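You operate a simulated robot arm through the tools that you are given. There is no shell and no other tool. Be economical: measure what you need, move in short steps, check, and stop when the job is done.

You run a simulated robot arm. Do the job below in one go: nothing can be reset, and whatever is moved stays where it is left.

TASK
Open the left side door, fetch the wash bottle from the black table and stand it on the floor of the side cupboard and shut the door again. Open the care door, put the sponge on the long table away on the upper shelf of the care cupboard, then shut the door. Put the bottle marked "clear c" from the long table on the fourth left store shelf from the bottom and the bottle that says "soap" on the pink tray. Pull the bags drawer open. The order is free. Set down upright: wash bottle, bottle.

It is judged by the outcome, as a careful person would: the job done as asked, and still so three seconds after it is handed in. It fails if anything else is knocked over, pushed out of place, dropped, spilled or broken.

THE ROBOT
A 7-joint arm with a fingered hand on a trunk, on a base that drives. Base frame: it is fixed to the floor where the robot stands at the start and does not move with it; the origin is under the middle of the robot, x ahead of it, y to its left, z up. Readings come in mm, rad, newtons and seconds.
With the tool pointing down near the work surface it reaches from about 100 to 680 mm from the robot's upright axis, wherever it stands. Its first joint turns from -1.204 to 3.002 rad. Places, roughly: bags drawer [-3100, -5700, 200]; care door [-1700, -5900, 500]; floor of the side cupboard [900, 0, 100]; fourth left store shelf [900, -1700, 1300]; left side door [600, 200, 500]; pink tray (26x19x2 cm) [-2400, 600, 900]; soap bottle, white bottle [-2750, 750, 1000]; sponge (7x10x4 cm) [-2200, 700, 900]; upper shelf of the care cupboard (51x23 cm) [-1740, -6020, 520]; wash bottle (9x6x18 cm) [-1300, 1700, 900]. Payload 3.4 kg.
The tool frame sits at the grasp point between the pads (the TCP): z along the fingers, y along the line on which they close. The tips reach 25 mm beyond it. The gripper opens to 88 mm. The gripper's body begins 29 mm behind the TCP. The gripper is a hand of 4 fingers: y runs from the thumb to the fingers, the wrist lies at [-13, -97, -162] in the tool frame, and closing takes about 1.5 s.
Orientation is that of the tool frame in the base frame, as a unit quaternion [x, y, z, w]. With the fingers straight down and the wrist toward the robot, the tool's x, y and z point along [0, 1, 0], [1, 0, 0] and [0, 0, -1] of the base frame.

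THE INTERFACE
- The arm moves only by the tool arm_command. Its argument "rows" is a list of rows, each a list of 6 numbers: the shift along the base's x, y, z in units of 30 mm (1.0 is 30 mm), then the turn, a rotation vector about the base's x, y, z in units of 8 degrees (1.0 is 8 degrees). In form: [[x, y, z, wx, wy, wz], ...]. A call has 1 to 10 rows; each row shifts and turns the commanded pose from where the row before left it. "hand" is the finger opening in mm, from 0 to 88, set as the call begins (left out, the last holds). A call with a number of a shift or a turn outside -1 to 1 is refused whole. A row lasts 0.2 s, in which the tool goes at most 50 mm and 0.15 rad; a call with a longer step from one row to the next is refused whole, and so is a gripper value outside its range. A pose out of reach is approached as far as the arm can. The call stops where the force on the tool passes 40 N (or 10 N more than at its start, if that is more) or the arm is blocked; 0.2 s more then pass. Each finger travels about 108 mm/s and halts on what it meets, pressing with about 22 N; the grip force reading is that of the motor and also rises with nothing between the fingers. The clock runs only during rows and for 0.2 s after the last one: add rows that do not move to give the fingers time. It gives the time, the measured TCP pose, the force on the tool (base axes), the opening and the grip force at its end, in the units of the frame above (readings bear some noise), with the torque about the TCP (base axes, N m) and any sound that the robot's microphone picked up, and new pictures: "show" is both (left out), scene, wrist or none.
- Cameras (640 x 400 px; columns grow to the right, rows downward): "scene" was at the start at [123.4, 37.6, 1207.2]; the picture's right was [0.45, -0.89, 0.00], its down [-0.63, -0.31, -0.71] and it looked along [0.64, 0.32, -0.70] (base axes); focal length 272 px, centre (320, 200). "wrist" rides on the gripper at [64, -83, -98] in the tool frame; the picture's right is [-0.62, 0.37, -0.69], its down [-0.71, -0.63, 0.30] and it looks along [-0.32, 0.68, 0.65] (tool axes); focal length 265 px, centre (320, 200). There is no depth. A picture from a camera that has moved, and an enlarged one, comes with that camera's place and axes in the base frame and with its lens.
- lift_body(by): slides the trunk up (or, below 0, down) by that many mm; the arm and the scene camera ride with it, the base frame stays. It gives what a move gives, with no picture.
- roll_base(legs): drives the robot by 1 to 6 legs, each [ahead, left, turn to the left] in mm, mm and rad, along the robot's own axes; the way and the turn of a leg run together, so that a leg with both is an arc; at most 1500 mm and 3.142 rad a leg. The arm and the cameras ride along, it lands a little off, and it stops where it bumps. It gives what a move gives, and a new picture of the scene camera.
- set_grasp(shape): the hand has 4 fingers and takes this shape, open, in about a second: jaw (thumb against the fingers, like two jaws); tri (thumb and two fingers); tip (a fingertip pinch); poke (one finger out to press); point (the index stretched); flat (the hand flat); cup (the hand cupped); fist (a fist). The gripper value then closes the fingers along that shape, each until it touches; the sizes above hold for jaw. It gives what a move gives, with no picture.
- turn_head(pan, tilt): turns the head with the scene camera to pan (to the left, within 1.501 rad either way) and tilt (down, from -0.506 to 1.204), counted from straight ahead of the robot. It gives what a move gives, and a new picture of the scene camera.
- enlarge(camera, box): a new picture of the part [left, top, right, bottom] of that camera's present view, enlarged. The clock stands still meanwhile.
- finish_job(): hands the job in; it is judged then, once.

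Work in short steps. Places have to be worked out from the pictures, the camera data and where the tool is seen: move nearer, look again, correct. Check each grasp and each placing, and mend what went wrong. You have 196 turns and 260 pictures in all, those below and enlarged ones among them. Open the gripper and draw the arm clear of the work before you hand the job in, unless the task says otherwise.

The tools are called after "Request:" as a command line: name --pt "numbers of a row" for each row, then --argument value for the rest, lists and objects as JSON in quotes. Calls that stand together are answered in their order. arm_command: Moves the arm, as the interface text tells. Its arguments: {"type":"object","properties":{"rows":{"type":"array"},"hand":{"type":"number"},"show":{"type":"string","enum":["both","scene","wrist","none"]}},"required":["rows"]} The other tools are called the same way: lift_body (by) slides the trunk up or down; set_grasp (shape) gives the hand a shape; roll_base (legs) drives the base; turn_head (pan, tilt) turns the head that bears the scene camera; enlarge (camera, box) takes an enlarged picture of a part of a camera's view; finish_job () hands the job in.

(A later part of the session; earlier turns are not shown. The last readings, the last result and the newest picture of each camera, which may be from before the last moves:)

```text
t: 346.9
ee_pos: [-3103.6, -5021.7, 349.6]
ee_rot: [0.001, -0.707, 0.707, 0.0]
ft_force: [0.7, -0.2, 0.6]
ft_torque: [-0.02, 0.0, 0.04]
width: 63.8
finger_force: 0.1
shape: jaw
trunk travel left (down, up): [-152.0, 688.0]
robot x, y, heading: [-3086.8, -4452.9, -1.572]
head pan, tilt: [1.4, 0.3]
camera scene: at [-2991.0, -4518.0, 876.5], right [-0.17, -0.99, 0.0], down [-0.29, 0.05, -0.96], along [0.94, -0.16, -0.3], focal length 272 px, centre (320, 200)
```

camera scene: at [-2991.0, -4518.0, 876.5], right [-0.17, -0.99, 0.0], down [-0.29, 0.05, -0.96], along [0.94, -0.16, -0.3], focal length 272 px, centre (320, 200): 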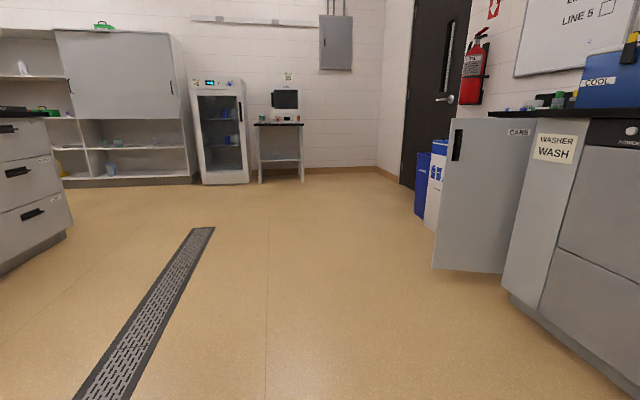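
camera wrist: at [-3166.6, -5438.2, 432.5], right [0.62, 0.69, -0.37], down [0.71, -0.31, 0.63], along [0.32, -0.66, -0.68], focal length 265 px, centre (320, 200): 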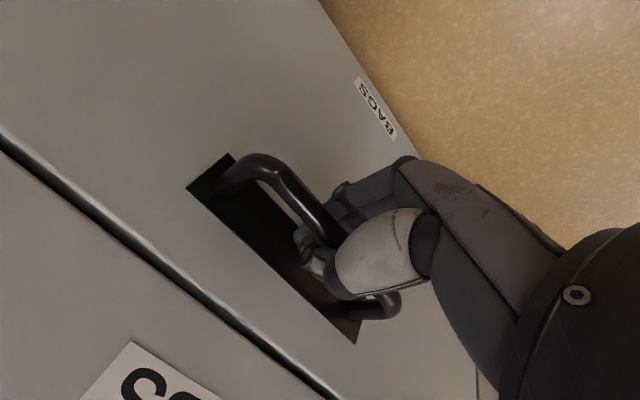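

The drawer stays open and the care door stays open. Now I fetch the sponge: raise the trunk and drive back via the east aisle to the long table's east end.

Request:
lift_body --by 400

Request:
roll_base --legs '[[-80, 1450, 0], [0, 1450, 0], [-1400, 50, 0], [-1400, 0, 0], [-1200, 0, 0]]'

```text
t: 350.7
ee_pos: [-3102.3, -5021.6, 750.3]
ee_rot: [0.001, -0.707, 0.708, 0.001]
ft_force: [0.1, -0.6, -0.4]
ft_torque: [0.01, 0.04, -0.04]
width: 63.5
finger_force: 0.0
shape: jaw
trunk travel left (down, up): [-552.0, 288.0]
robot x, y, heading: [-3085.1, -4448.1, -1.566]
head pan, tilt: [1.4, 0.3]
```

```text
t: 384.0
ee_pos: [-77.8, -858.0, 749.8]
ee_rot: [-0.015, -0.706, 0.707, 0.017]
ft_force: [-0.3, -0.2, 0.8]
ft_torque: [0.0, 0.02, 0.02]
width: 63.7
finger_force: 0.1
shape: jaw
trunk travel left (down, up): [-552.0, 288.0]
robot x, y, heading: [-32.0, -289.5, -1.612]
head pan, tilt: [1.4, 0.3]
camera scene: at [55.2, -359.3, 1276.5], right [-0.21, -0.98, 0.0], down [-0.29, 0.06, -0.96], along [0.93, -0.2, -0.3], focal length 272 px, centre (320, 200)
```

scene: 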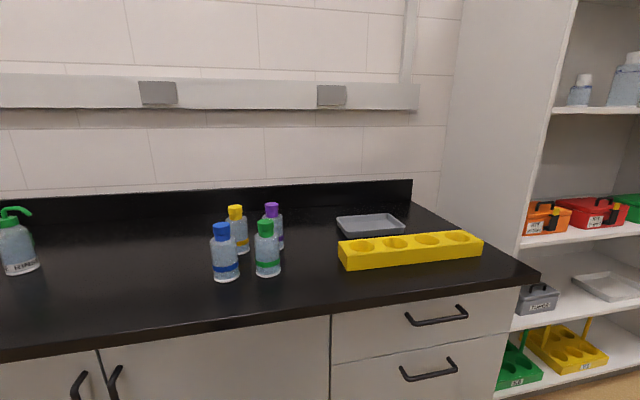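

I turn to face -x and stop short of the long table, then re-orient the hand to point down.

Request:
roll_base --legs '[[0, 0, -1.53], [1250, -970, 0]]'

Request:
lift_body --by 280

Request:
arm_command --pt "0 0 0.3 -0.577 -0.577 -0.577" --pt "0 0 0.3 -0.577 -0.577 -0.577" --pt "0 0 0.3 -0.577 -0.577 -0.577" --pt "0 0 0.3 -0.577 -0.577 -0.577" --pt "0 0 0.3 -0.577 -0.577 -0.577" --pt "0 0 0.3 -0.577 -0.577 -0.577" --pt "0 0 0.3 -0.577 -0.577 -0.577" --pt "0 0 0.3 -0.577 -0.577 -0.577" --show "none"

Request:
arm_command --pt "0 0 0.1 -0.577 -0.577 -0.577" --pt "0 0 0.1 -0.577 -0.577 -0.577" --pt "0 0 0.1 -0.577 -0.577 -0.577" --pt "0 0 0.1 -0.577 -0.577 -0.577" --pt "0 0 0.1 -0.577 -0.577 -0.577" --pt "0 0 0.1 -0.577 -0.577 -0.577" --pt "0 0 0.1 -0.577 -0.577 -0.577" --hand 86 --show "none"

Request:
turn_head --pan 0.0 --tilt 0.5

```text
refused: leg 2 is longer than a leg can be; nothing moved
```

```text
t: 386.8
ee_pos: [-78.1, -858.1, 1029.7]
ee_rot: [-0.016, -0.707, 0.707, 0.018]
ft_force: [0.3, 0.5, -0.2]
ft_torque: [0.03, 0.01, -0.01]
width: 64.0
finger_force: 0.1
shape: jaw
trunk travel left (down, up): [-832.0, 8.0]
robot x, y, heading: [-36.0, -284.4, -1.61]
head pan, tilt: [1.4, 0.3]
```

```text
t: 388.6
ee_pos: [-92.4, -861.1, 1104.4]
ee_rot: [-0.473, -0.374, 0.797, 0.019]
ft_force: [-0.3, 0.3, 0.2]
ft_torque: [0.01, 0.01, -0.06]
width: 63.7
finger_force: 0.1
shape: jaw
trunk travel left (down, up): [-832.0, 8.0]
robot x, y, heading: [-35.0, -294.3, -1.613]
head pan, tilt: [1.4, 0.3]
```

```text
t: 390.2
ee_pos: [-78.7, -859.4, 1122.1]
ee_rot: [0.723, -0.001, -0.691, -0.001]
ft_force: [-0.1, -0.9, -0.2]
ft_torque: [0.02, -0.02, 0.01]
width: 85.9
finger_force: 0.0
shape: jaw
trunk travel left (down, up): [-832.0, 8.0]
robot x, y, heading: [-32.3, -289.5, -1.614]
head pan, tilt: [1.4, 0.3]
```

```text
t: 391.7
ee_pos: [-78.7, -859.7, 1121.5]
ee_rot: [0.723, 0.0, -0.691, 0.0]
ft_force: [0.0, 0.1, 0.1]
ft_torque: [0.01, -0.02, 0.0]
width: 86.2
finger_force: 0.2
shape: jaw
trunk travel left (down, up): [-832.0, 8.0]
robot x, y, heading: [-33.7, -293.1, -1.611]
head pan, tilt: [0.0, 0.499]
camera scene: at [-39.6, -431.0, 1538.1], right [-1.0, 0.04, 0.0], down [0.02, 0.48, -0.88], along [-0.03, -0.88, -0.48], focal length 272 px, centre (320, 200)
```

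scene: 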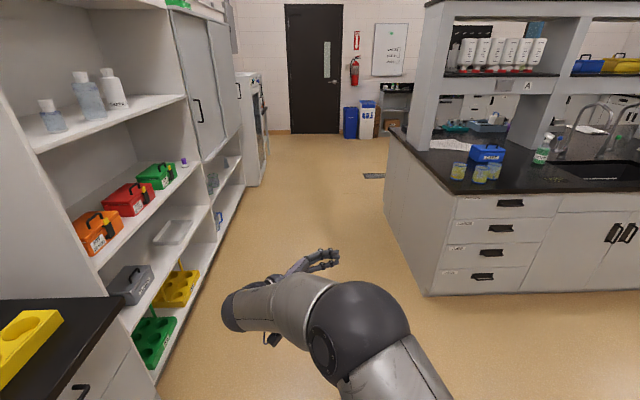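

The drive was refused, so the turn happened in the wrong frame. I correct the hand orientation here in open space: pointing down, closing line left-right.

Request:
arm_command --pt "0 0 0 0.577 -0.577 0.577" --pt "0 0 0 0.577 -0.577 0.577" --pt "0 0 0 0.577 -0.577 0.577" --pt "0 0 0 0.577 -0.577 0.577" --pt "0 0 0 0.577 -0.577 0.577" --pt "0 0 0 0.577 -0.577 0.577" --pt "0 0 0 0.577 -0.577 0.577" --pt "0 0 0 0.577 -0.577 0.577" --show "none"

Request:
arm_command --pt "0 0 0 0.577 -0.577 0.577" --pt "0 0 0 0.577 -0.577 0.577" --pt "0 0 0 0.577 -0.577 0.577" --pt "0 0 0 0.577 -0.577 0.577" --pt "0 0 0 0.577 -0.577 0.577" --pt "0 0 0 0.577 -0.577 0.577" --pt "0 0 0 0.577 -0.577 0.577" --show "none"

Request:
roll_base --legs '[[0, 0, -1.53], [1000, -700, 0]]'

```text
t: 393.5
ee_pos: [-78.8, -859.4, 1121.1]
ee_rot: [0.824, 0.434, -0.364, -0.011]
ft_force: [-0.9, -0.9, 0.4]
ft_torque: [-0.01, -0.03, 0.02]
width: 86.1
finger_force: 0.0
shape: jaw
trunk travel left (down, up): [-832.0, 8.0]
robot x, y, heading: [-32.4, -290.7, -1.612]
head pan, tilt: [0.0, 0.499]
```

```text
t: 395.1
ee_pos: [-78.8, -859.4, 1121.0]
ee_rot: [0.706, 0.708, 0.018, -0.017]
ft_force: [-0.9, -0.1, 0.6]
ft_torque: [0.0, 0.02, 0.03]
width: 86.1
finger_force: 0.0
shape: jaw
trunk travel left (down, up): [-832.0, 8.0]
robot x, y, heading: [-35.4, -293.6, -1.61]
head pan, tilt: [0.0, 0.499]
```

```text
t: 405.0
ee_pos: [-1630.3, 387.5, 1121.5]
ee_rot: [0.999, 0.037, 0.023, -0.001]
ft_force: [0.2, 1.0, 0.2]
ft_torque: [-0.02, 0.0, 0.01]
width: 85.9
finger_force: 0.0
shape: jaw
trunk travel left (down, up): [-832.0, 8.0]
robot x, y, heading: [-1061.9, 384.0, -3.107]
head pan, tilt: [0.0, 0.499]
camera scene: at [-1202.3, 380.9, 1538.1], right [-0.03, 1.0, 0.0], down [0.48, 0.02, -0.88], along [-0.88, -0.03, -0.48], focal length 272 px, centre (320, 200)
```

scene: 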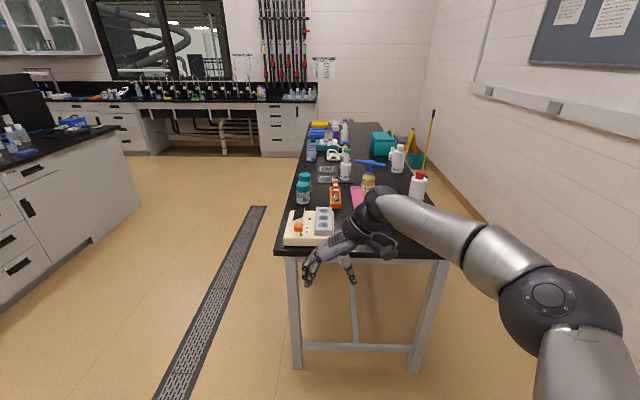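

Pose is right now. I drive to the table end so the hand is over the sponge.

Request:
roll_base --legs '[[600, -300, -0.035]]'

Request:
turn_head --pan 0.05 --tilt 0.8

Request:
enlarge --camera "wrist" --box '[0, 0, 640, 400]'

```text
t: 408.7
ee_pos: [-2219.9, 688.8, 1122.2]
ee_rot: [1.0, 0.019, 0.024, -0.001]
ft_force: [0.1, 0.0, -0.7]
ft_torque: [-0.01, 0.0, -0.03]
width: 86.1
finger_force: 0.0
shape: jaw
trunk travel left (down, up): [-832.0, 8.0]
robot x, y, heading: [-1653.6, 662.3, 3.136]
head pan, tilt: [0.0, 0.499]
camera scene: at [-1791.9, 665.8, 1538.1], right [0.0, 1.0, 0.0], down [0.48, 0.0, -0.88], along [-0.88, 0.0, -0.48], focal length 272 px, centre (320, 200)
```

scene: 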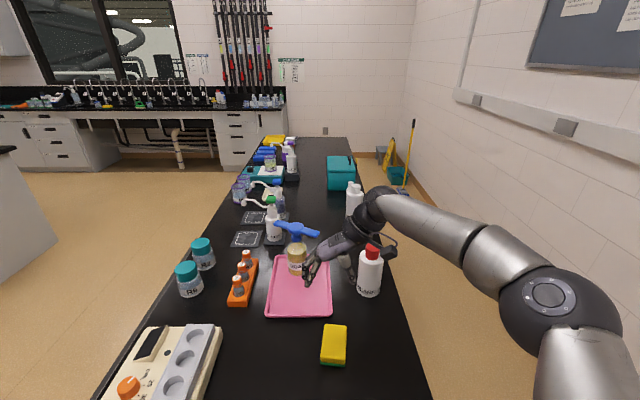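

```text
t: 409.5
ee_pos: [-2219.3, 688.0, 1121.8]
ee_rot: [1.0, 0.018, 0.022, 0.0]
ft_force: [-0.5, 0.2, 0.1]
ft_torque: [0.0, 0.02, -0.02]
width: 85.8
finger_force: 0.1
shape: jaw
trunk travel left (down, up): [-832.0, 8.0]
robot x, y, heading: [-1650.8, 661.5, 3.134]
head pan, tilt: [0.051, 0.799]
camera scene: at [-1781.4, 661.6, 1512.2], right [-0.05, 1.0, 0.0], down [0.72, 0.03, -0.7], along [-0.7, -0.03, -0.72], focal length 272 px, centre (320, 200)
```

scene: 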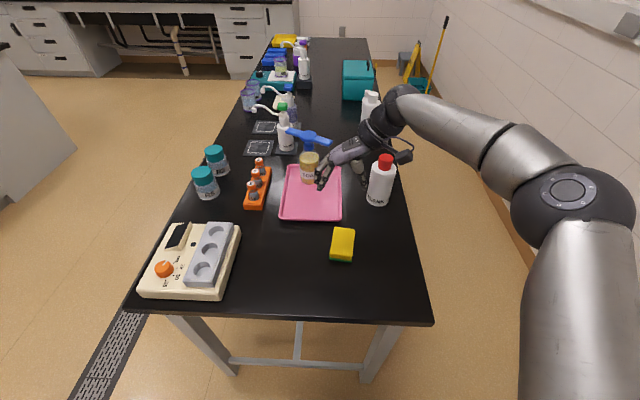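

```text
1.00 times, centred on (320, 200) of wrist (not enlarged: the box is as wide or as high as the picture)
camera zoom: at [-2161.4, 774.5, 1222.9], right [-0.64, -0.39, 0.66], down [-0.72, 0.6, -0.34], along [-0.27, -0.69, -0.67], focal length 265 px, centre (320, 200)
```

zoom: 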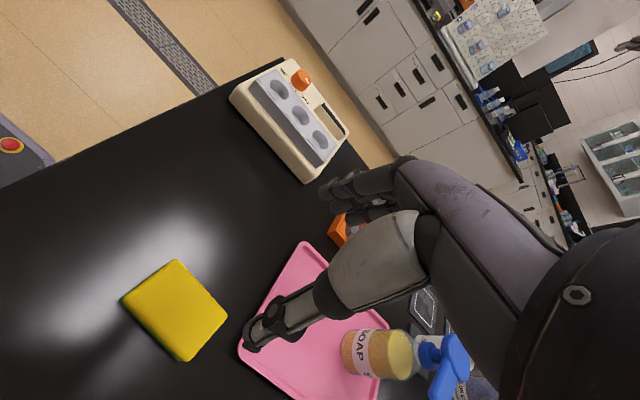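

Sponge centre at (-2223,708), turned ~6°. I align the hand above it and lower.

Request:
arm_command --pt "-0.07 0.33 0 0 0 -0.5" --pt "-0.07 0.33 0 0 0 -0.5" --pt "0 0 0 0 0 0" --hand 88 --show "none"

Request:
lift_body --by -175

Request:
arm_command --pt "0 0 0 0 0 0"

```text
t: 410.3
ee_pos: [-2224.9, 706.3, 1121.4]
ee_rot: [0.998, -0.052, 0.024, 0.0]
ft_force: [0.9, 0.1, -1.0]
ft_torque: [-0.01, 0.03, 0.02]
width: 87.5
finger_force: 0.1
shape: jaw
trunk travel left (down, up): [-832.0, 8.0]
robot x, y, heading: [-1654.9, 665.0, 3.136]
head pan, tilt: [0.051, 0.799]
```

```text
t: 412.2
ee_pos: [-2223.9, 706.6, 947.9]
ee_rot: [0.998, -0.052, 0.022, 0.002]
ft_force: [-0.3, 0.6, -0.4]
ft_torque: [0.0, 0.02, 0.0]
width: 87.5
finger_force: 0.0
shape: jaw
trunk travel left (down, up): [-657.0, 183.0]
robot x, y, heading: [-1650.7, 661.9, 3.142]
head pan, tilt: [0.051, 0.799]
```

```text
t: 412.6
ee_pos: [-2223.7, 707.7, 948.2]
ee_rot: [0.998, -0.051, 0.023, 0.002]
ft_force: [1.1, -0.3, 0.3]
ft_torque: [-0.03, 0.0, -0.02]
width: 87.5
finger_force: 0.1
shape: jaw
trunk travel left (down, up): [-657.0, 183.0]
robot x, y, heading: [-1650.9, 667.6, 3.14]
head pan, tilt: [0.051, 0.799]
camera scene: at [-1781.4, 661.6, 1337.2], right [-0.05, 1.0, 0.0], down [0.72, 0.03, -0.7], along [-0.7, -0.03, -0.72], focal length 272 px, centre (320, 200)
camera wrist: at [-2154.8, 784.5, 1047.9], right [-0.69, -0.3, 0.66], down [-0.63, 0.7, -0.34], along [-0.36, -0.65, -0.67], focal length 265 px, centre (320, 200)
```

scene: 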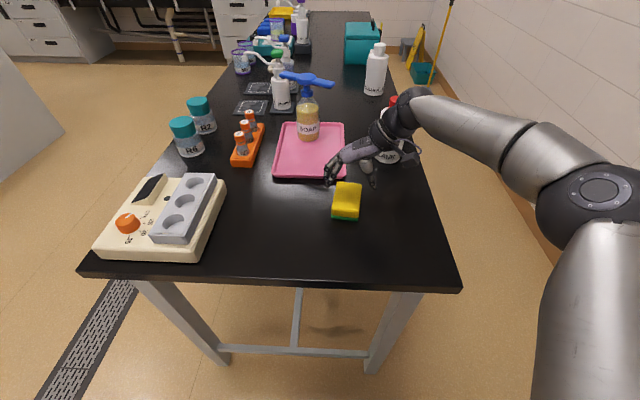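
wrist: 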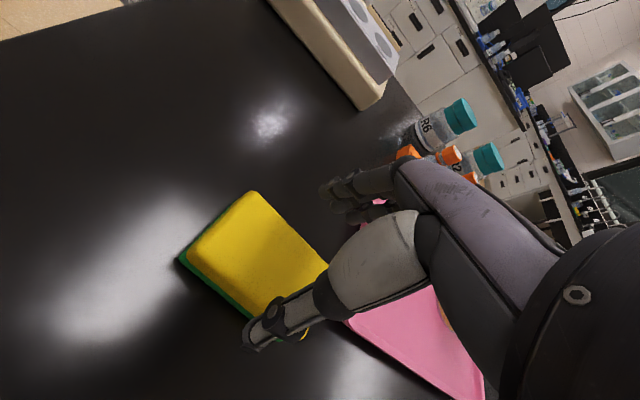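

Sponge is centred between thumb and fingers. I lower to z≈889 and close.

Request:
lift_body --by -58

Request:
arm_command --pt "0 0 0 0 0 0" --pt "0 0 0 0 0 0" --pt "0 0 0 0 0 0" --pt "0 0 0 0 0 0" --pt "0 0 0 0 0 0" --pt "0 0 0 0 0 0" --hand 25

```text
t: 413.6
ee_pos: [-2224.3, 706.5, 888.6]
ee_rot: [0.998, -0.052, 0.022, 0.002]
ft_force: [-0.2, 0.2, 0.6]
ft_torque: [0.04, 0.02, 0.02]
width: 87.7
finger_force: 0.1
shape: jaw
trunk travel left (down, up): [-599.0, 241.0]
robot x, y, heading: [-1649.0, 666.3, 3.137]
head pan, tilt: [0.051, 0.799]
```

```text
t: 415.0
ee_pos: [-2224.5, 706.8, 888.9]
ee_rot: [0.998, -0.052, 0.023, 0.001]
ft_force: [0.2, -0.1, 0.0]
ft_torque: [0.01, -0.02, -0.01]
width: 56.4
finger_force: 21.9
shape: jaw
trunk travel left (down, up): [-599.0, 241.0]
robot x, y, heading: [-1651.5, 664.1, 3.136]
head pan, tilt: [0.051, 0.799]
camera scene: at [-1781.5, 661.6, 1279.2], right [-0.05, 1.0, 0.0], down [0.72, 0.03, -0.7], along [-0.7, -0.03, -0.72], focal length 272 px, centre (320, 200)
camera wrist: at [-2154.8, 784.5, 989.8], right [-0.69, -0.3, 0.66], down [-0.63, 0.7, -0.34], along [-0.36, -0.65, -0.67], focal length 265 px, centre (320, 200)
```

scene: 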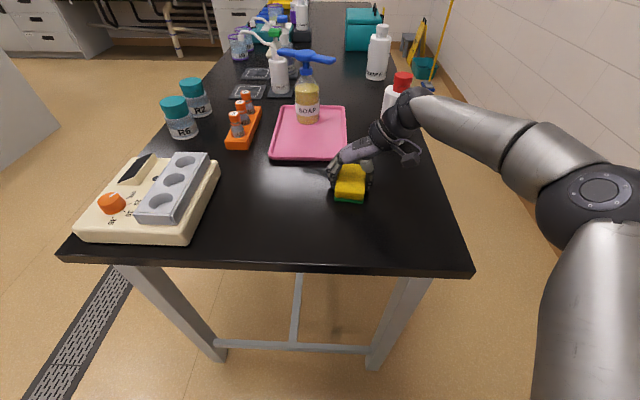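
wrist: 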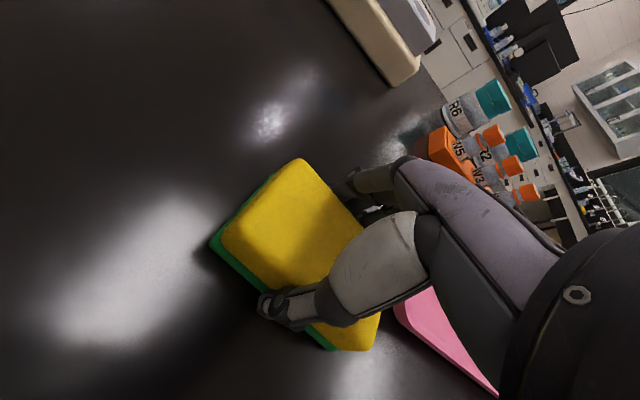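

Sponge gripped at 56 mm. I lift and check.

Request:
lift_body --by 235

Request:
roll_base --legs '[[-700, 0, 0]]'

Request:
enlarge --camera "wrist" --box '[0, 0, 640, 400]'

```text
t: 417.5
ee_pos: [-2223.9, 705.8, 1123.3]
ee_rot: [0.998, -0.051, 0.024, 0.001]
ft_force: [0.4, 0.1, 1.0]
ft_torque: [0.0, 0.02, 0.01]
width: 56.3
finger_force: 21.9
shape: jaw
trunk travel left (down, up): [-834.0, 6.0]
robot x, y, heading: [-1650.5, 661.9, 3.141]
head pan, tilt: [0.051, 0.799]
```

```text
t: 421.2
ee_pos: [-1548.5, 702.7, 1124.0]
ee_rot: [0.998, -0.051, 0.023, 0.001]
ft_force: [0.4, -0.9, -0.4]
ft_torque: [-0.01, -0.02, -0.04]
width: 56.2
finger_force: 22.1
shape: jaw
trunk travel left (down, up): [-834.0, 6.0]
robot x, y, heading: [-976.6, 662.8, 3.142]
head pan, tilt: [0.051, 0.799]
camera scene: at [-1106.3, 659.6, 1514.2], right [-0.05, 1.0, 0.0], down [0.72, 0.04, -0.7], along [-0.7, -0.03, -0.72], focal length 272 px, centre (320, 200)
```

scene: 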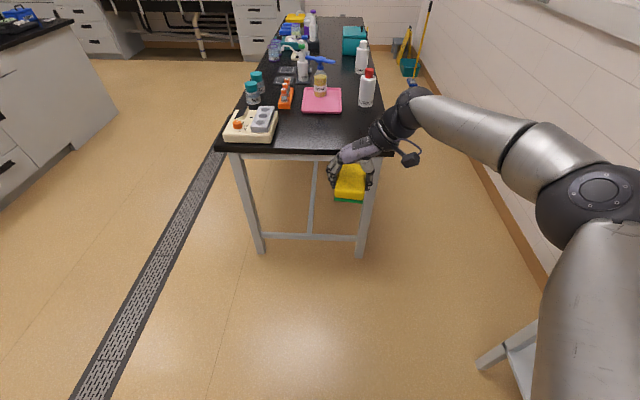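

```text
1.00 times, centred on (320, 200) of wrist (not enlarged: the box is as wide or as high as the picture)
camera zoom: at [-1480.0, 781.5, 1224.8], right [-0.69, -0.3, 0.66], down [-0.63, 0.7, -0.34], along [-0.36, -0.65, -0.67], focal length 265 px, centre (320, 200)
```

zoom: 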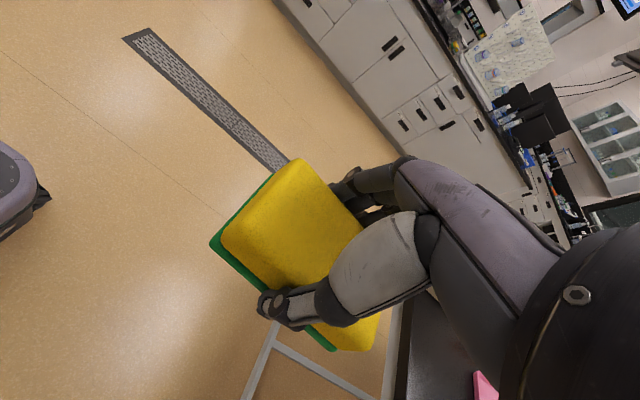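

Sponge held securely. I drive back to the care cupboard.

Request:
roll_base --legs '[[0, 0, 1.571], [700, 870, 0], [1450, 0, 0], [1450, 0, 0], [1300, 0, 0]]'

Request:
roll_base --legs '[[100, -1480, 0]]'

```text
t: 450.4
ee_pos: [-61.5, -4806.1, 1122.2]
ee_rot: [0.735, 0.678, 0.017, -0.016]
ft_force: [0.2, 0.6, -0.3]
ft_torque: [-0.01, -0.04, -0.02]
width: 56.4
finger_force: 21.9
shape: jaw
trunk travel left (down, up): [-834.0, 6.0]
robot x, y, heading: [-30.7, -4227.2, -1.549]
head pan, tilt: [0.051, 0.799]
camera scene: at [-25.3, -4360.5, 1514.1], right [-1.0, -0.07, 0.0], down [-0.05, 0.72, -0.7], along [0.05, -0.7, -0.72], focal length 272 px, centre (320, 200)
```

scene: 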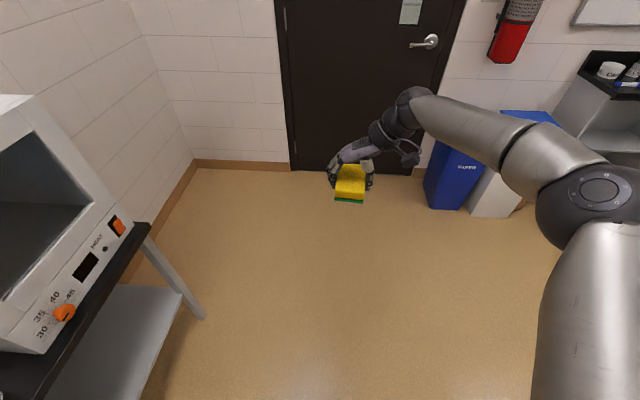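

```text
t: 457.8
ee_pos: [-1528.6, -4955.0, 1124.0]
ee_rot: [0.725, 0.688, 0.018, -0.017]
ft_force: [-0.2, 0.6, 0.9]
ft_torque: [0.03, 0.02, -0.01]
width: 56.5
finger_force: 21.9
shape: jaw
trunk travel left (down, up): [-834.0, 6.0]
robot x, y, heading: [-1513.4, -4381.2, -1.525]
head pan, tilt: [0.051, 0.799]
camera scene: at [-1503.2, -4508.9, 1514.2], right [-1.0, -0.1, 0.0], down [-0.07, 0.71, -0.7], along [0.07, -0.69, -0.72], focal length 272 px, centre (320, 200)
```

scene: 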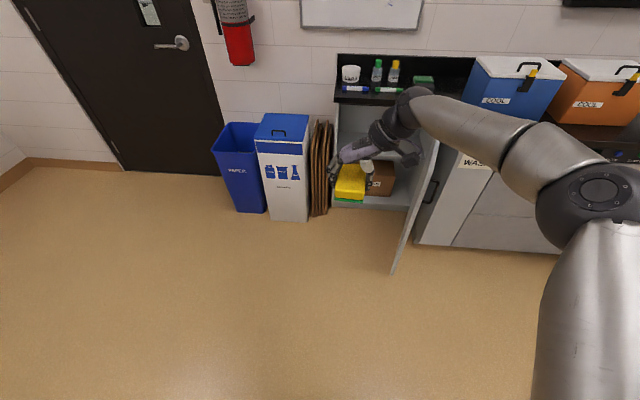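

The door is still ~70° open. I tilt the hand 35° forward, square up the heading, advance and lower.

Request:
arm_command --pt "0 0 0 -0.88 0 0" --pt "0 0 0 -0.88 0 0" --pt "0 0 0 -0.88 0 0" --pt "0 0 0 -0.88 0 0" --pt "0 0 0 -0.88 0 0" --show "none"

Request:
roll_base --legs '[[450, 0, -0.046]]'

Request:
lift_body --by -400

Request:
turn_head --pan -0.1 --tilt 0.5

```text
t: 459.0
ee_pos: [-1528.8, -4953.6, 1123.5]
ee_rot: [0.696, 0.661, -0.192, 0.205]
ft_force: [-0.3, -0.3, 0.3]
ft_torque: [-0.02, 0.02, 0.01]
width: 56.0
finger_force: 22.2
shape: jaw
trunk travel left (down, up): [-834.0, 6.0]
robot x, y, heading: [-1513.8, -4382.9, -1.527]
head pan, tilt: [0.051, 0.799]
```

```text
t: 461.8
ee_pos: [-1543.6, -5415.8, 1124.4]
ee_rot: [0.712, 0.644, -0.197, 0.199]
ft_force: [0.8, -0.3, -0.3]
ft_torque: [0.0, 0.0, -0.01]
width: 56.3
finger_force: 22.4
shape: jaw
trunk travel left (down, up): [-834.0, 6.0]
robot x, y, heading: [-1499.6, -4843.5, -1.571]
head pan, tilt: [0.051, 0.799]
camera scene: at [-1498.6, -4972.6, 1514.2], right [-1.0, -0.05, 0.0], down [-0.04, 0.72, -0.7], along [0.04, -0.7, -0.72], focal length 272 px, centre (320, 200)
```

scene: 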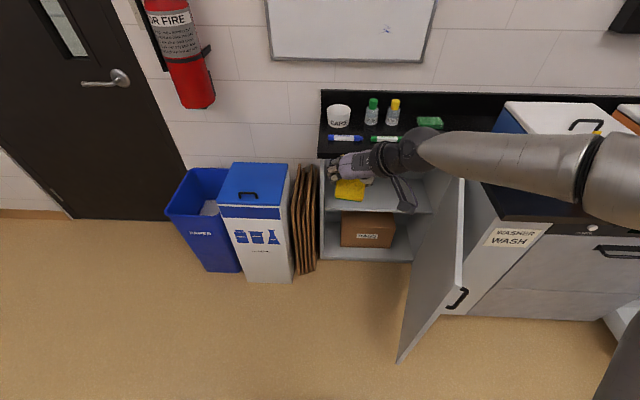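

```text
t: 465.6
ee_pos: [-1544.0, -5415.6, 724.3]
ee_rot: [0.712, 0.644, -0.198, 0.199]
ft_force: [-0.5, 0.5, 0.3]
ft_torque: [0.01, 0.0, 0.0]
width: 56.2
finger_force: 21.8
shape: jaw
trunk travel left (down, up): [-434.0, 406.0]
robot x, y, heading: [-1502.1, -4844.7, -1.573]
head pan, tilt: [0.051, 0.799]
```

```text
t: 466.4
ee_pos: [-1544.3, -5416.4, 723.4]
ee_rot: [0.711, 0.645, -0.197, 0.199]
ft_force: [-0.7, 0.2, -0.9]
ft_torque: [0.01, 0.01, 0.01]
width: 56.1
finger_force: 22.2
shape: jaw
trunk travel left (down, up): [-434.0, 406.0]
robot x, y, heading: [-1504.3, -4842.0, -1.576]
head pan, tilt: [-0.099, 0.499]
camera scene: at [-1511.7, -4982.5, 1140.0], right [-1.0, 0.1, 0.0], down [0.05, 0.48, -0.88], along [-0.09, -0.87, -0.48], focal length 272 px, centre (320, 200)
```

scene: 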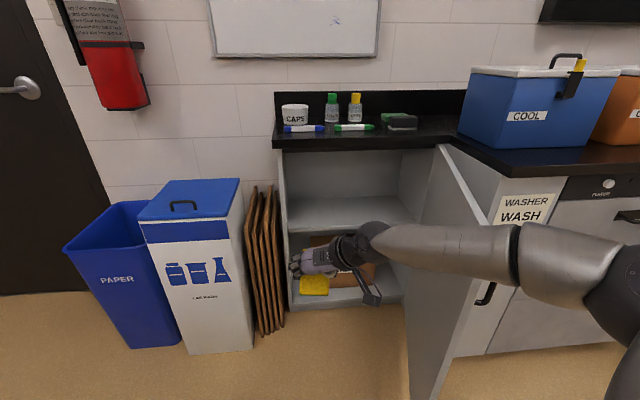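

Shelf front edge ≈ y -5898, surface ≈ z 510–520. I shift the hand 45 mm right, lower to z≈605 and advance partway.

Request:
arm_command --pt "-0.75 0 0 0 0 0" --pt "-0.75 0 0 0 0 0" --show "none"

Request:
lift_body --by -115

Request:
roll_base --legs '[[370, 0, 0]]'

Request:
enlarge --camera "wrist" --box '[0, 0, 640, 400]'

```text
t: 467.0
ee_pos: [-1588.4, -5415.2, 724.3]
ee_rot: [0.711, 0.645, -0.198, 0.2]
ft_force: [-0.3, -0.1, -0.6]
ft_torque: [-0.02, 0.0, 0.02]
width: 56.1
finger_force: 22.2
shape: jaw
trunk travel left (down, up): [-434.0, 406.0]
robot x, y, heading: [-1502.7, -4840.0, -1.574]
head pan, tilt: [-0.099, 0.499]
```

```text
t: 468.5
ee_pos: [-1589.3, -5414.6, 609.1]
ee_rot: [0.711, 0.645, -0.197, 0.199]
ft_force: [-0.5, 0.2, -0.3]
ft_torque: [0.0, 0.0, -0.03]
width: 56.0
finger_force: 21.9
shape: jaw
trunk travel left (down, up): [-319.0, 521.0]
robot x, y, heading: [-1503.7, -4840.9, -1.57]
head pan, tilt: [-0.099, 0.499]
```

```text
t: 470.1
ee_pos: [-1595.2, -5598.1, 619.2]
ee_rot: [0.72, 0.632, -0.206, 0.199]
ft_force: [0.4, -0.1, -0.1]
ft_torque: [0.01, 0.0, 0.0]
width: 56.5
finger_force: 22.4
shape: jaw
trunk travel left (down, up): [-319.0, 521.0]
robot x, y, heading: [-1497.9, -5039.2, -1.592]
head pan, tilt: [-0.099, 0.499]
stopped in leg 1: the robot was blocked; the commanded pose is now the measured one
camera scene: at [-1498.8, -5160.8, 1028.8], right [-0.99, 0.12, 0.01], down [0.05, 0.46, -0.89], along [-0.11, -0.88, -0.46], focal length 272 px, centre (320, 200)
```

scene: 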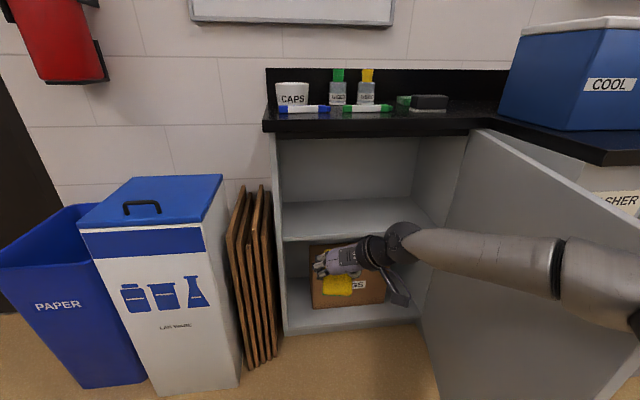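

```text
1.00 times, centred on (320, 200) of wrist (not enlarged: the box is as wide or as high as the picture)
camera zoom: at [-1665.2, -5480.0, 664.2], right [0.33, -0.18, 0.93], down [-0.72, -0.68, 0.12], along [0.61, -0.71, -0.35], focal length 265 px, centre (320, 200)
```

zoom: 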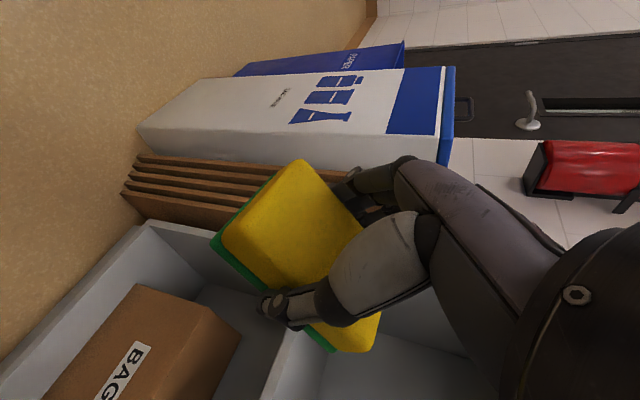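

The forearm caught the door's free edge. I back off and look to the right to see the elbow and door.

Request:
roll_base --legs '[[-200, 0, 0.02]]'

Request:
turn_head --pan -0.75 --tilt 0.6

```text
t: 471.7
ee_pos: [-1587.0, -5414.8, 605.4]
ee_rot: [0.714, 0.644, -0.192, 0.199]
ft_force: [0.2, 0.0, 0.0]
ft_torque: [-0.01, 0.02, -0.02]
width: 56.2
finger_force: 21.7
shape: jaw
trunk travel left (down, up): [-319.0, 521.0]
robot x, y, heading: [-1499.3, -4843.4, -1.558]
head pan, tilt: [-0.099, 0.499]
camera scene: at [-1508.2, -4982.7, 1025.1], right [-1.0, 0.09, 0.0], down [0.04, 0.48, -0.88], along [-0.08, -0.87, -0.48], focal length 272 px, centre (320, 200)
```

scene: 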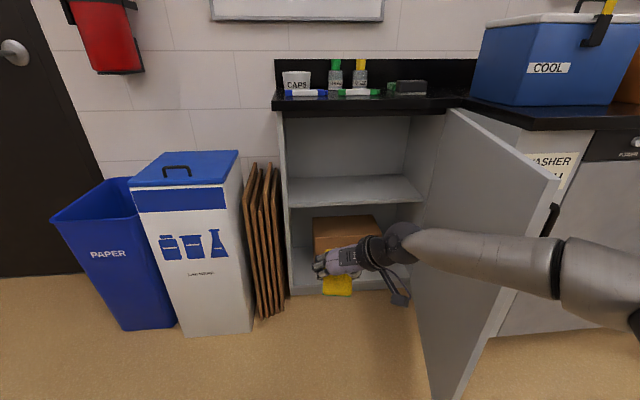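

```text
t: 472.7
ee_pos: [-1587.1, -5414.8, 605.0]
ee_rot: [0.714, 0.643, -0.192, 0.2]
ft_force: [-0.5, -0.3, -0.7]
ft_torque: [0.0, 0.0, -0.02]
width: 56.3
finger_force: 22.3
shape: jaw
trunk travel left (down, up): [-319.0, 521.0]
robot x, y, heading: [-1499.3, -4844.7, -1.563]
head pan, tilt: [-0.75, 0.6]
camera scene: at [-1559.6, -4957.3, 1016.0], right [-0.74, 0.68, 0.0], down [0.38, 0.42, -0.83], along [-0.56, -0.61, -0.56], focal length 272 px, centre (320, 200)
```

scene: 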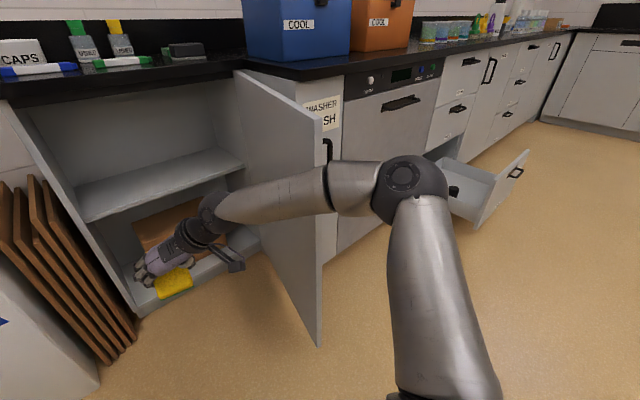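

The elbow sticks out right of the door edge. I go round: left, ahead so the elbow is inside the door, then strafe right to swing the door fully open with the arm's side.

Request:
roll_base --legs '[[0, 250, 0], [275, 0, -0.01]]'

Request:
roll_base --legs '[[0, -200, 0]]'

```text
t: 476.1
ee_pos: [-1347.7, -5687.8, 606.1]
ee_rot: [0.721, 0.635, -0.194, 0.196]
ft_force: [-1.0, -0.5, -0.2]
ft_torque: [0.02, -0.02, -0.02]
width: 56.1
finger_force: 22.3
shape: jaw
trunk travel left (down, up): [-319.0, 521.0]
robot x, y, heading: [-1243.9, -5119.4, -1.588]
head pan, tilt: [-0.75, 0.6]
camera scene: at [-1311.2, -5231.6, 1016.0], right [-0.72, 0.69, 0.0], down [0.39, 0.41, -0.82], along [-0.57, -0.59, -0.57], focal length 272 px, centre (320, 200)
```

scene: 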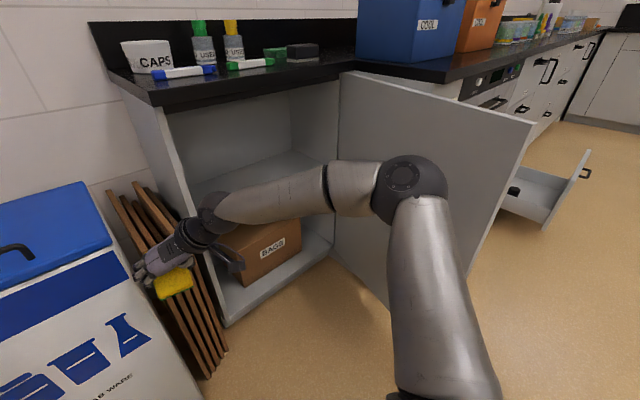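

```text
t: 477.7
ee_pos: [-1551.8, -5686.6, 605.1]
ee_rot: [0.722, 0.635, -0.194, 0.196]
ft_force: [0.2, 0.2, -0.6]
ft_torque: [-0.03, -0.02, 0.0]
width: 56.0
finger_force: 21.9
shape: jaw
trunk travel left (down, up): [-319.0, 521.0]
robot x, y, heading: [-1456.4, -5113.8, -1.586]
head pan, tilt: [-0.75, 0.6]
camera scene: at [-1514.7, -5228.4, 1016.0], right [-0.72, 0.69, 0.0], down [0.39, 0.41, -0.82], along [-0.57, -0.59, -0.57], focal length 272 px, centre (320, 200)
```

scene: 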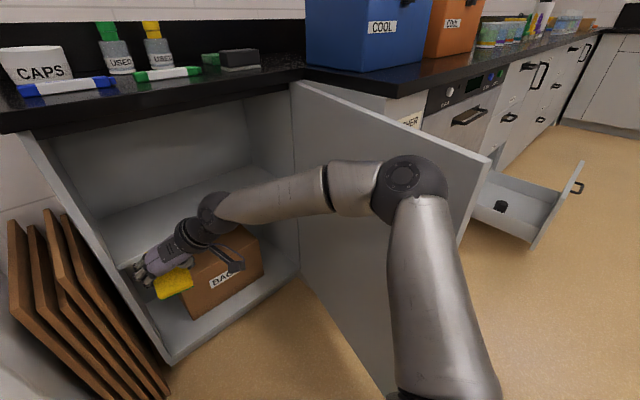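

The door is now ~84° open. I shift 25 mm right and advance 200 mm, then look.

Request:
roll_base --legs '[[0, -25, 0.015], [200, 0, 0]]'

Request:
turn_head --pan -0.1 --tilt 0.7

Request:
enlarge --camera "wrist" --box '[0, 0, 640, 400]'

```text
t: 479.7
ee_pos: [-1568.4, -5886.2, 605.9]
ee_rot: [0.716, 0.642, -0.192, 0.198]
ft_force: [0.9, 0.5, 0.3]
ft_torque: [-0.01, 0.0, 0.01]
width: 56.3
finger_force: 21.8
shape: jaw
trunk travel left (down, up): [-319.0, 521.0]
robot x, y, heading: [-1480.4, -5310.8, -1.572]
head pan, tilt: [-0.75, 0.6]
camera scene: at [-1537.8, -5428.4, 1016.0], right [-0.73, 0.68, 0.0], down [0.39, 0.41, -0.82], along [-0.56, -0.6, -0.57], focal length 272 px, centre (320, 200)
```

scene: 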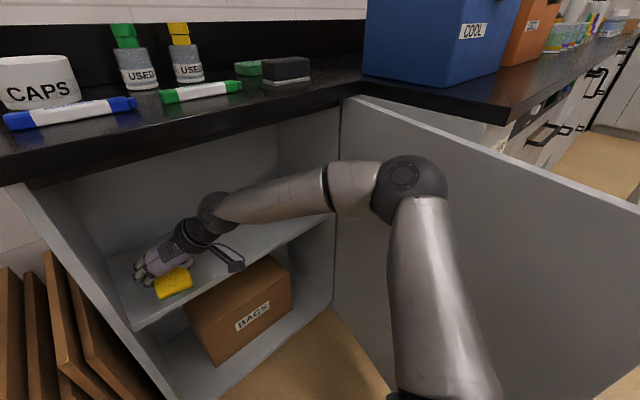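

```text
t: 480.8
ee_pos: [-1567.7, -5885.9, 606.6]
ee_rot: [0.716, 0.641, -0.193, 0.198]
ft_force: [0.0, -0.1, -0.1]
ft_torque: [-0.05, 0.03, 0.01]
width: 56.5
finger_force: 21.6
shape: jaw
trunk travel left (down, up): [-319.0, 521.0]
robot x, y, heading: [-1477.0, -5311.7, -1.569]
head pan, tilt: [-0.099, 0.7]
camera scene: at [-1486.0, -5448.2, 1007.4], right [-0.99, 0.1, 0.0], down [0.06, 0.64, -0.77], along [-0.08, -0.76, -0.64], focal length 272 px, centre (320, 200)
```

scene: 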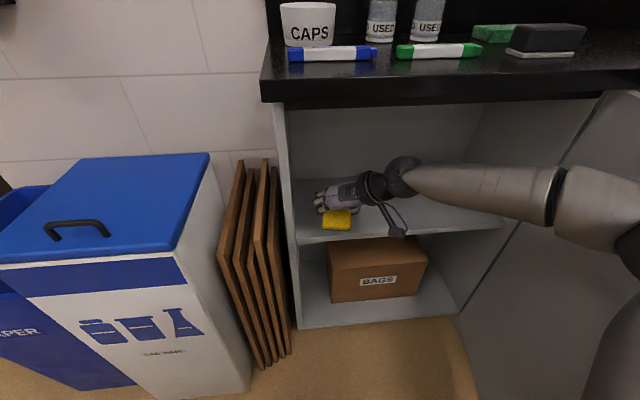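

```text
1.00 times, centred on (320, 200) of wrist (not enlarged: the box is as wide or as high as the picture)
camera zoom: at [-1640.7, -5770.4, 651.7], right [0.32, -0.19, 0.93], down [-0.71, -0.7, 0.1], along [0.63, -0.69, -0.36], focal length 265 px, centre (320, 200)
```

zoom: 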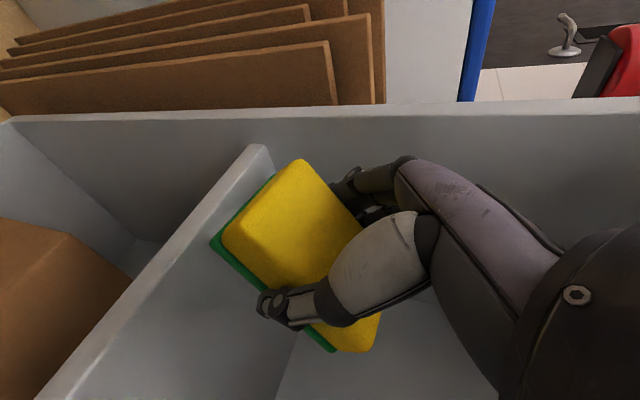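

The sponge is above the shelf. I advance 85 mm more, then lower.

Request:
roll_base --legs '[[85, 0, 0]]'

Request:
lift_body --by -25

Request:
enlarge --camera "wrist" --box '[0, 0, 640, 400]'

```text
t: 481.8
ee_pos: [-1568.7, -5968.0, 605.6]
ee_rot: [0.717, 0.641, -0.192, 0.198]
ft_force: [-0.1, -1.2, -1.1]
ft_torque: [0.0, -0.03, 0.01]
width: 56.1
finger_force: 22.0
shape: jaw
trunk travel left (down, up): [-319.0, 521.0]
robot x, y, heading: [-1478.4, -5400.5, -1.571]
head pan, tilt: [-0.099, 0.7]
camera scene: at [-1486.2, -5530.8, 1007.4], right [-0.99, 0.1, 0.0], down [0.07, 0.64, -0.76], along [-0.08, -0.76, -0.64], focal length 272 px, centre (320, 200)
```

scene: 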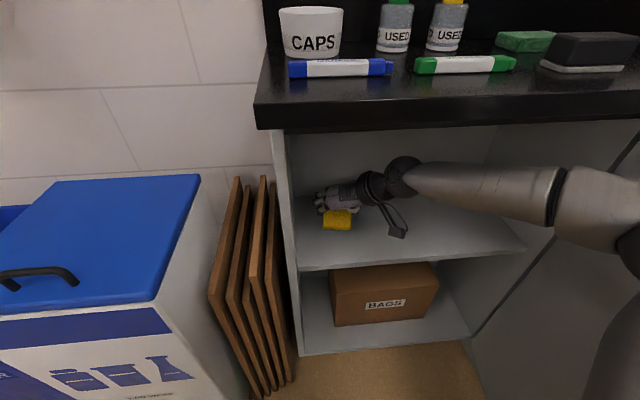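

```text
t: 482.5
ee_pos: [-1569.4, -5967.7, 579.8]
ee_rot: [0.716, 0.641, -0.193, 0.197]
ft_force: [-0.2, -0.9, -0.1]
ft_torque: [0.02, -0.01, 0.0]
width: 56.3
finger_force: 21.9
shape: jaw
trunk travel left (down, up): [-294.0, 546.0]
robot x, y, heading: [-1477.5, -5393.8, -1.572]
head pan, tilt: [-0.099, 0.7]
```

```text
1.00 times, centred on (320, 200) of wrist (not enlarged: the box is as wide or as high as the picture)
camera zoom: at [-1641.3, -5852.5, 626.7], right [0.32, -0.19, 0.93], down [-0.71, -0.7, 0.1], along [0.63, -0.69, -0.36], focal length 265 px, centre (320, 200)
```

zoom: 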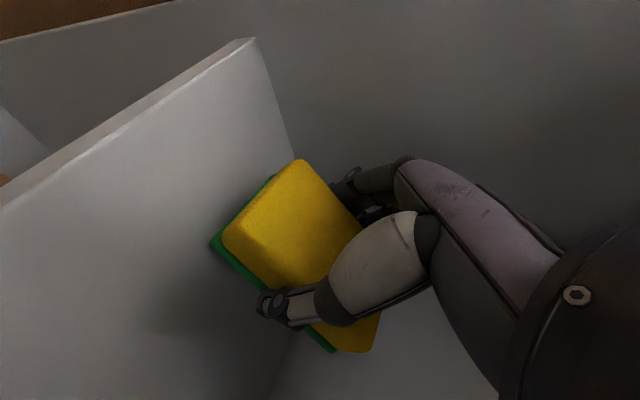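

Sponge is well over the shelf. I lower in steps to contact.

Request:
lift_body --by -12

Request:
lift_body --by -8

Request:
lift_body --by -8

```text
t: 483.1
ee_pos: [-1568.8, -5968.0, 569.8]
ee_rot: [0.717, 0.641, -0.193, 0.198]
ft_force: [0.8, -0.2, -0.8]
ft_torque: [0.01, 0.01, 0.02]
width: 55.9
finger_force: 21.5
shape: jaw
trunk travel left (down, up): [-282.0, 558.0]
robot x, y, heading: [-1475.2, -5395.8, -1.573]
head pan, tilt: [-0.099, 0.7]
```

```text
t: 483.7
ee_pos: [-1568.0, -5967.4, 561.6]
ee_rot: [0.716, 0.641, -0.193, 0.198]
ft_force: [0.3, -0.8, 4.0]
ft_torque: [0.08, 0.06, 0.04]
width: 55.9
finger_force: 22.4
shape: jaw
trunk travel left (down, up): [-274.0, 566.0]
robot x, y, heading: [-1479.5, -5395.9, -1.579]
head pan, tilt: [-0.099, 0.7]
```

```text
t: 484.3
ee_pos: [-1568.0, -5967.1, 552.8]
ee_rot: [0.716, 0.64, -0.193, 0.199]
ft_force: [0.0, -0.9, 4.3]
ft_torque: [0.07, 0.11, 0.02]
width: 56.2
finger_force: 22.3
shape: jaw
trunk travel left (down, up): [-266.0, 574.0]
robot x, y, heading: [-1475.4, -5399.6, -1.575]
head pan, tilt: [-0.099, 0.7]
```

Contact. I open the fingers and look.

Request:
arm_command --pt "0 0 0 0 0 0" --pt "0 0 0 0 0 0" --pt "0 0 0 0 0 0" --pt "0 0 0 0 0 0" --hand 88

```text
t: 485.3
ee_pos: [-1569.6, -5967.3, 552.1]
ee_rot: [0.717, 0.641, -0.192, 0.198]
ft_force: [-0.9, 0.7, 0.0]
ft_torque: [0.03, 0.02, 0.02]
width: 87.7
finger_force: 0.1
shape: jaw
trunk travel left (down, up): [-266.0, 574.0]
robot x, y, heading: [-1476.5, -5398.7, -1.573]
head pan, tilt: [-0.099, 0.7]
camera scene: at [-1486.1, -5530.5, 954.4], right [-0.99, 0.1, 0.0], down [0.07, 0.64, -0.76], along [-0.08, -0.76, -0.64], focal length 272 px, centre (320, 200)
camera wrist: at [-1641.3, -5852.5, 598.7], right [0.32, -0.19, 0.93], down [-0.71, -0.7, 0.1], along [0.63, -0.69, -0.36], focal length 265 px, centre (320, 200)
```

scene: 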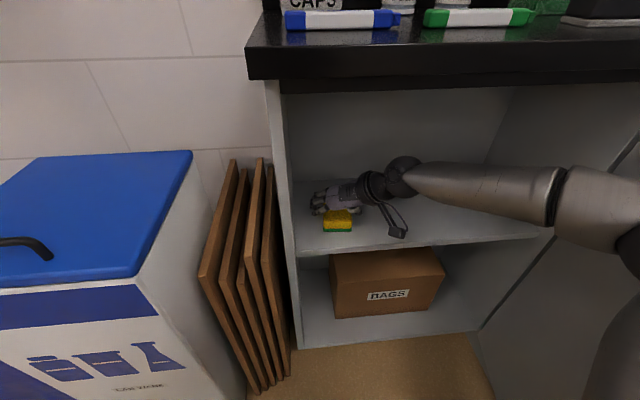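
wrist: 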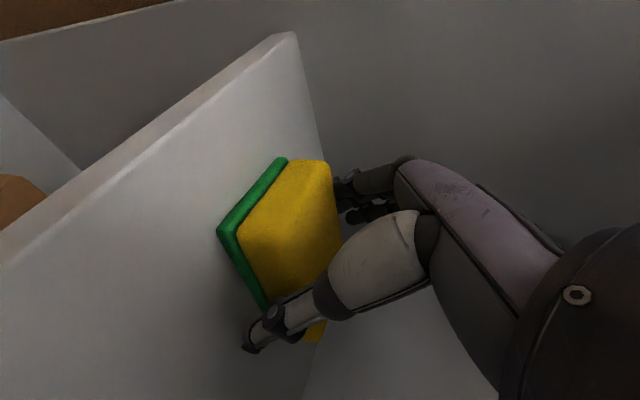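

Sponge lies flat on the shelf. I raise 58 mm to clear it, then back out.

Request:
lift_body --by 60

Request:
roll_base --legs '[[-260, 0, 0]]'

```text
t: 486.3
ee_pos: [-1569.3, -5968.9, 612.2]
ee_rot: [0.717, 0.641, -0.192, 0.198]
ft_force: [-0.3, 0.1, -0.1]
ft_torque: [-0.03, 0.01, -0.01]
width: 87.4
finger_force: 0.1
shape: jaw
trunk travel left (down, up): [-326.0, 514.0]
robot x, y, heading: [-1476.3, -5398.2, -1.568]
head pan, tilt: [-0.099, 0.7]
```

```text
t: 488.2
ee_pos: [-1566.2, -5704.0, 613.9]
ee_rot: [0.714, 0.643, -0.192, 0.199]
ft_force: [-0.7, 0.1, -0.1]
ft_torque: [-0.03, -0.01, 0.01]
width: 87.3
finger_force: 0.0
shape: jaw
trunk travel left (down, up): [-326.0, 514.0]
robot x, y, heading: [-1479.7, -5130.8, -1.565]
head pan, tilt: [-0.099, 0.7]
camera scene: at [-1485.6, -5265.1, 1014.4], right [-1.0, 0.1, 0.0], down [0.06, 0.64, -0.77], along [-0.07, -0.76, -0.64], focal length 272 px, centre (320, 200)
```

scene: 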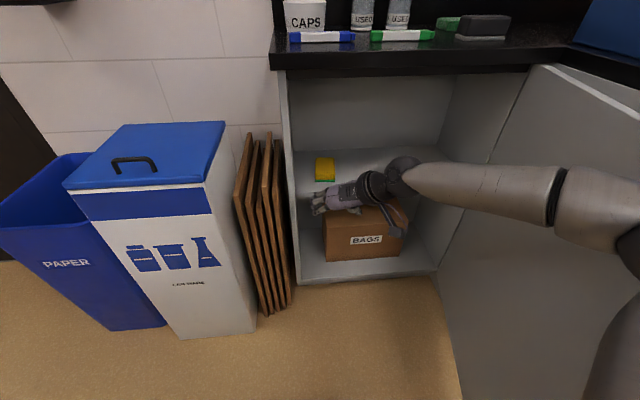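

The sponge lies on the upper shelf. To shut the door I first back out clear of it and set the hand forward as a closed fist.

Request:
roll_base --legs '[[0, 70, 0], [-470, 0, 0]]'

Request:
arm_command --pt "0 0 0 -0.86 0 0" --pt "0 0 0 -0.86 0 0" --pt "0 0 0 -0.86 0 0" --pt "0 0 0 -0.86 0 0" --pt "0 0 0 -0.86 0 0" --pt "0 0 0 -0.86 0 0" --pt "0 0 0 -0.86 0 0" --pt "0 0 0 -0.86 0 0" --hand 0 --show "scene"

```text
t: 491.6
ee_pos: [-1498.4, -5231.3, 613.3]
ee_rot: [0.714, 0.643, -0.191, 0.198]
ft_force: [-0.7, -0.2, -0.1]
ft_torque: [-0.01, 0.02, -0.03]
width: 87.6
finger_force: 0.1
shape: jaw
trunk travel left (down, up): [-326.0, 514.0]
robot x, y, heading: [-1413.0, -4663.0, -1.567]
head pan, tilt: [-0.099, 0.7]
camera scene: at [-1418.1, -4794.2, 1014.4], right [-1.0, 0.1, 0.0], down [0.06, 0.64, -0.76], along [-0.07, -0.76, -0.64], focal length 272 px, centre (320, 200)
```

scene: 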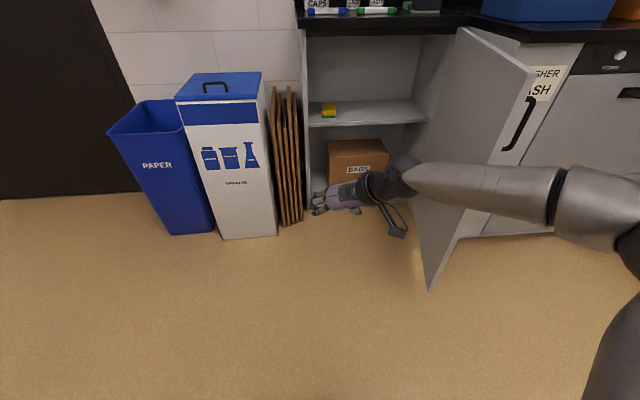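

```text
t: 493.4
ee_pos: [-1498.0, -5232.6, 613.8]
ee_rot: [0.542, 0.481, -0.468, 0.507]
ft_force: [0.5, 0.6, -0.6]
ft_torque: [0.03, 0.0, -0.03]
width: 0.1
finger_force: 22.0
shape: jaw
trunk travel left (down, up): [-326.0, 514.0]
robot x, y, heading: [-1410.7, -4663.1, -1.566]
head pan, tilt: [-0.099, 0.7]
camera scene: at [-1418.2, -4794.3, 1014.4], right [-1.0, 0.1, 0.0], down [0.06, 0.64, -0.76], along [-0.07, -0.76, -0.64], focal length 272 px, centre (320, 200)
```

scene: 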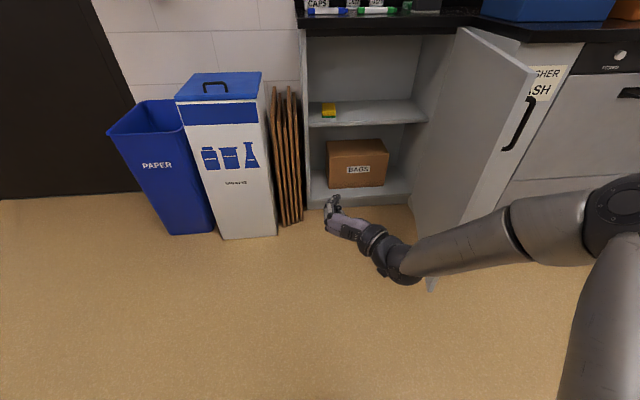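

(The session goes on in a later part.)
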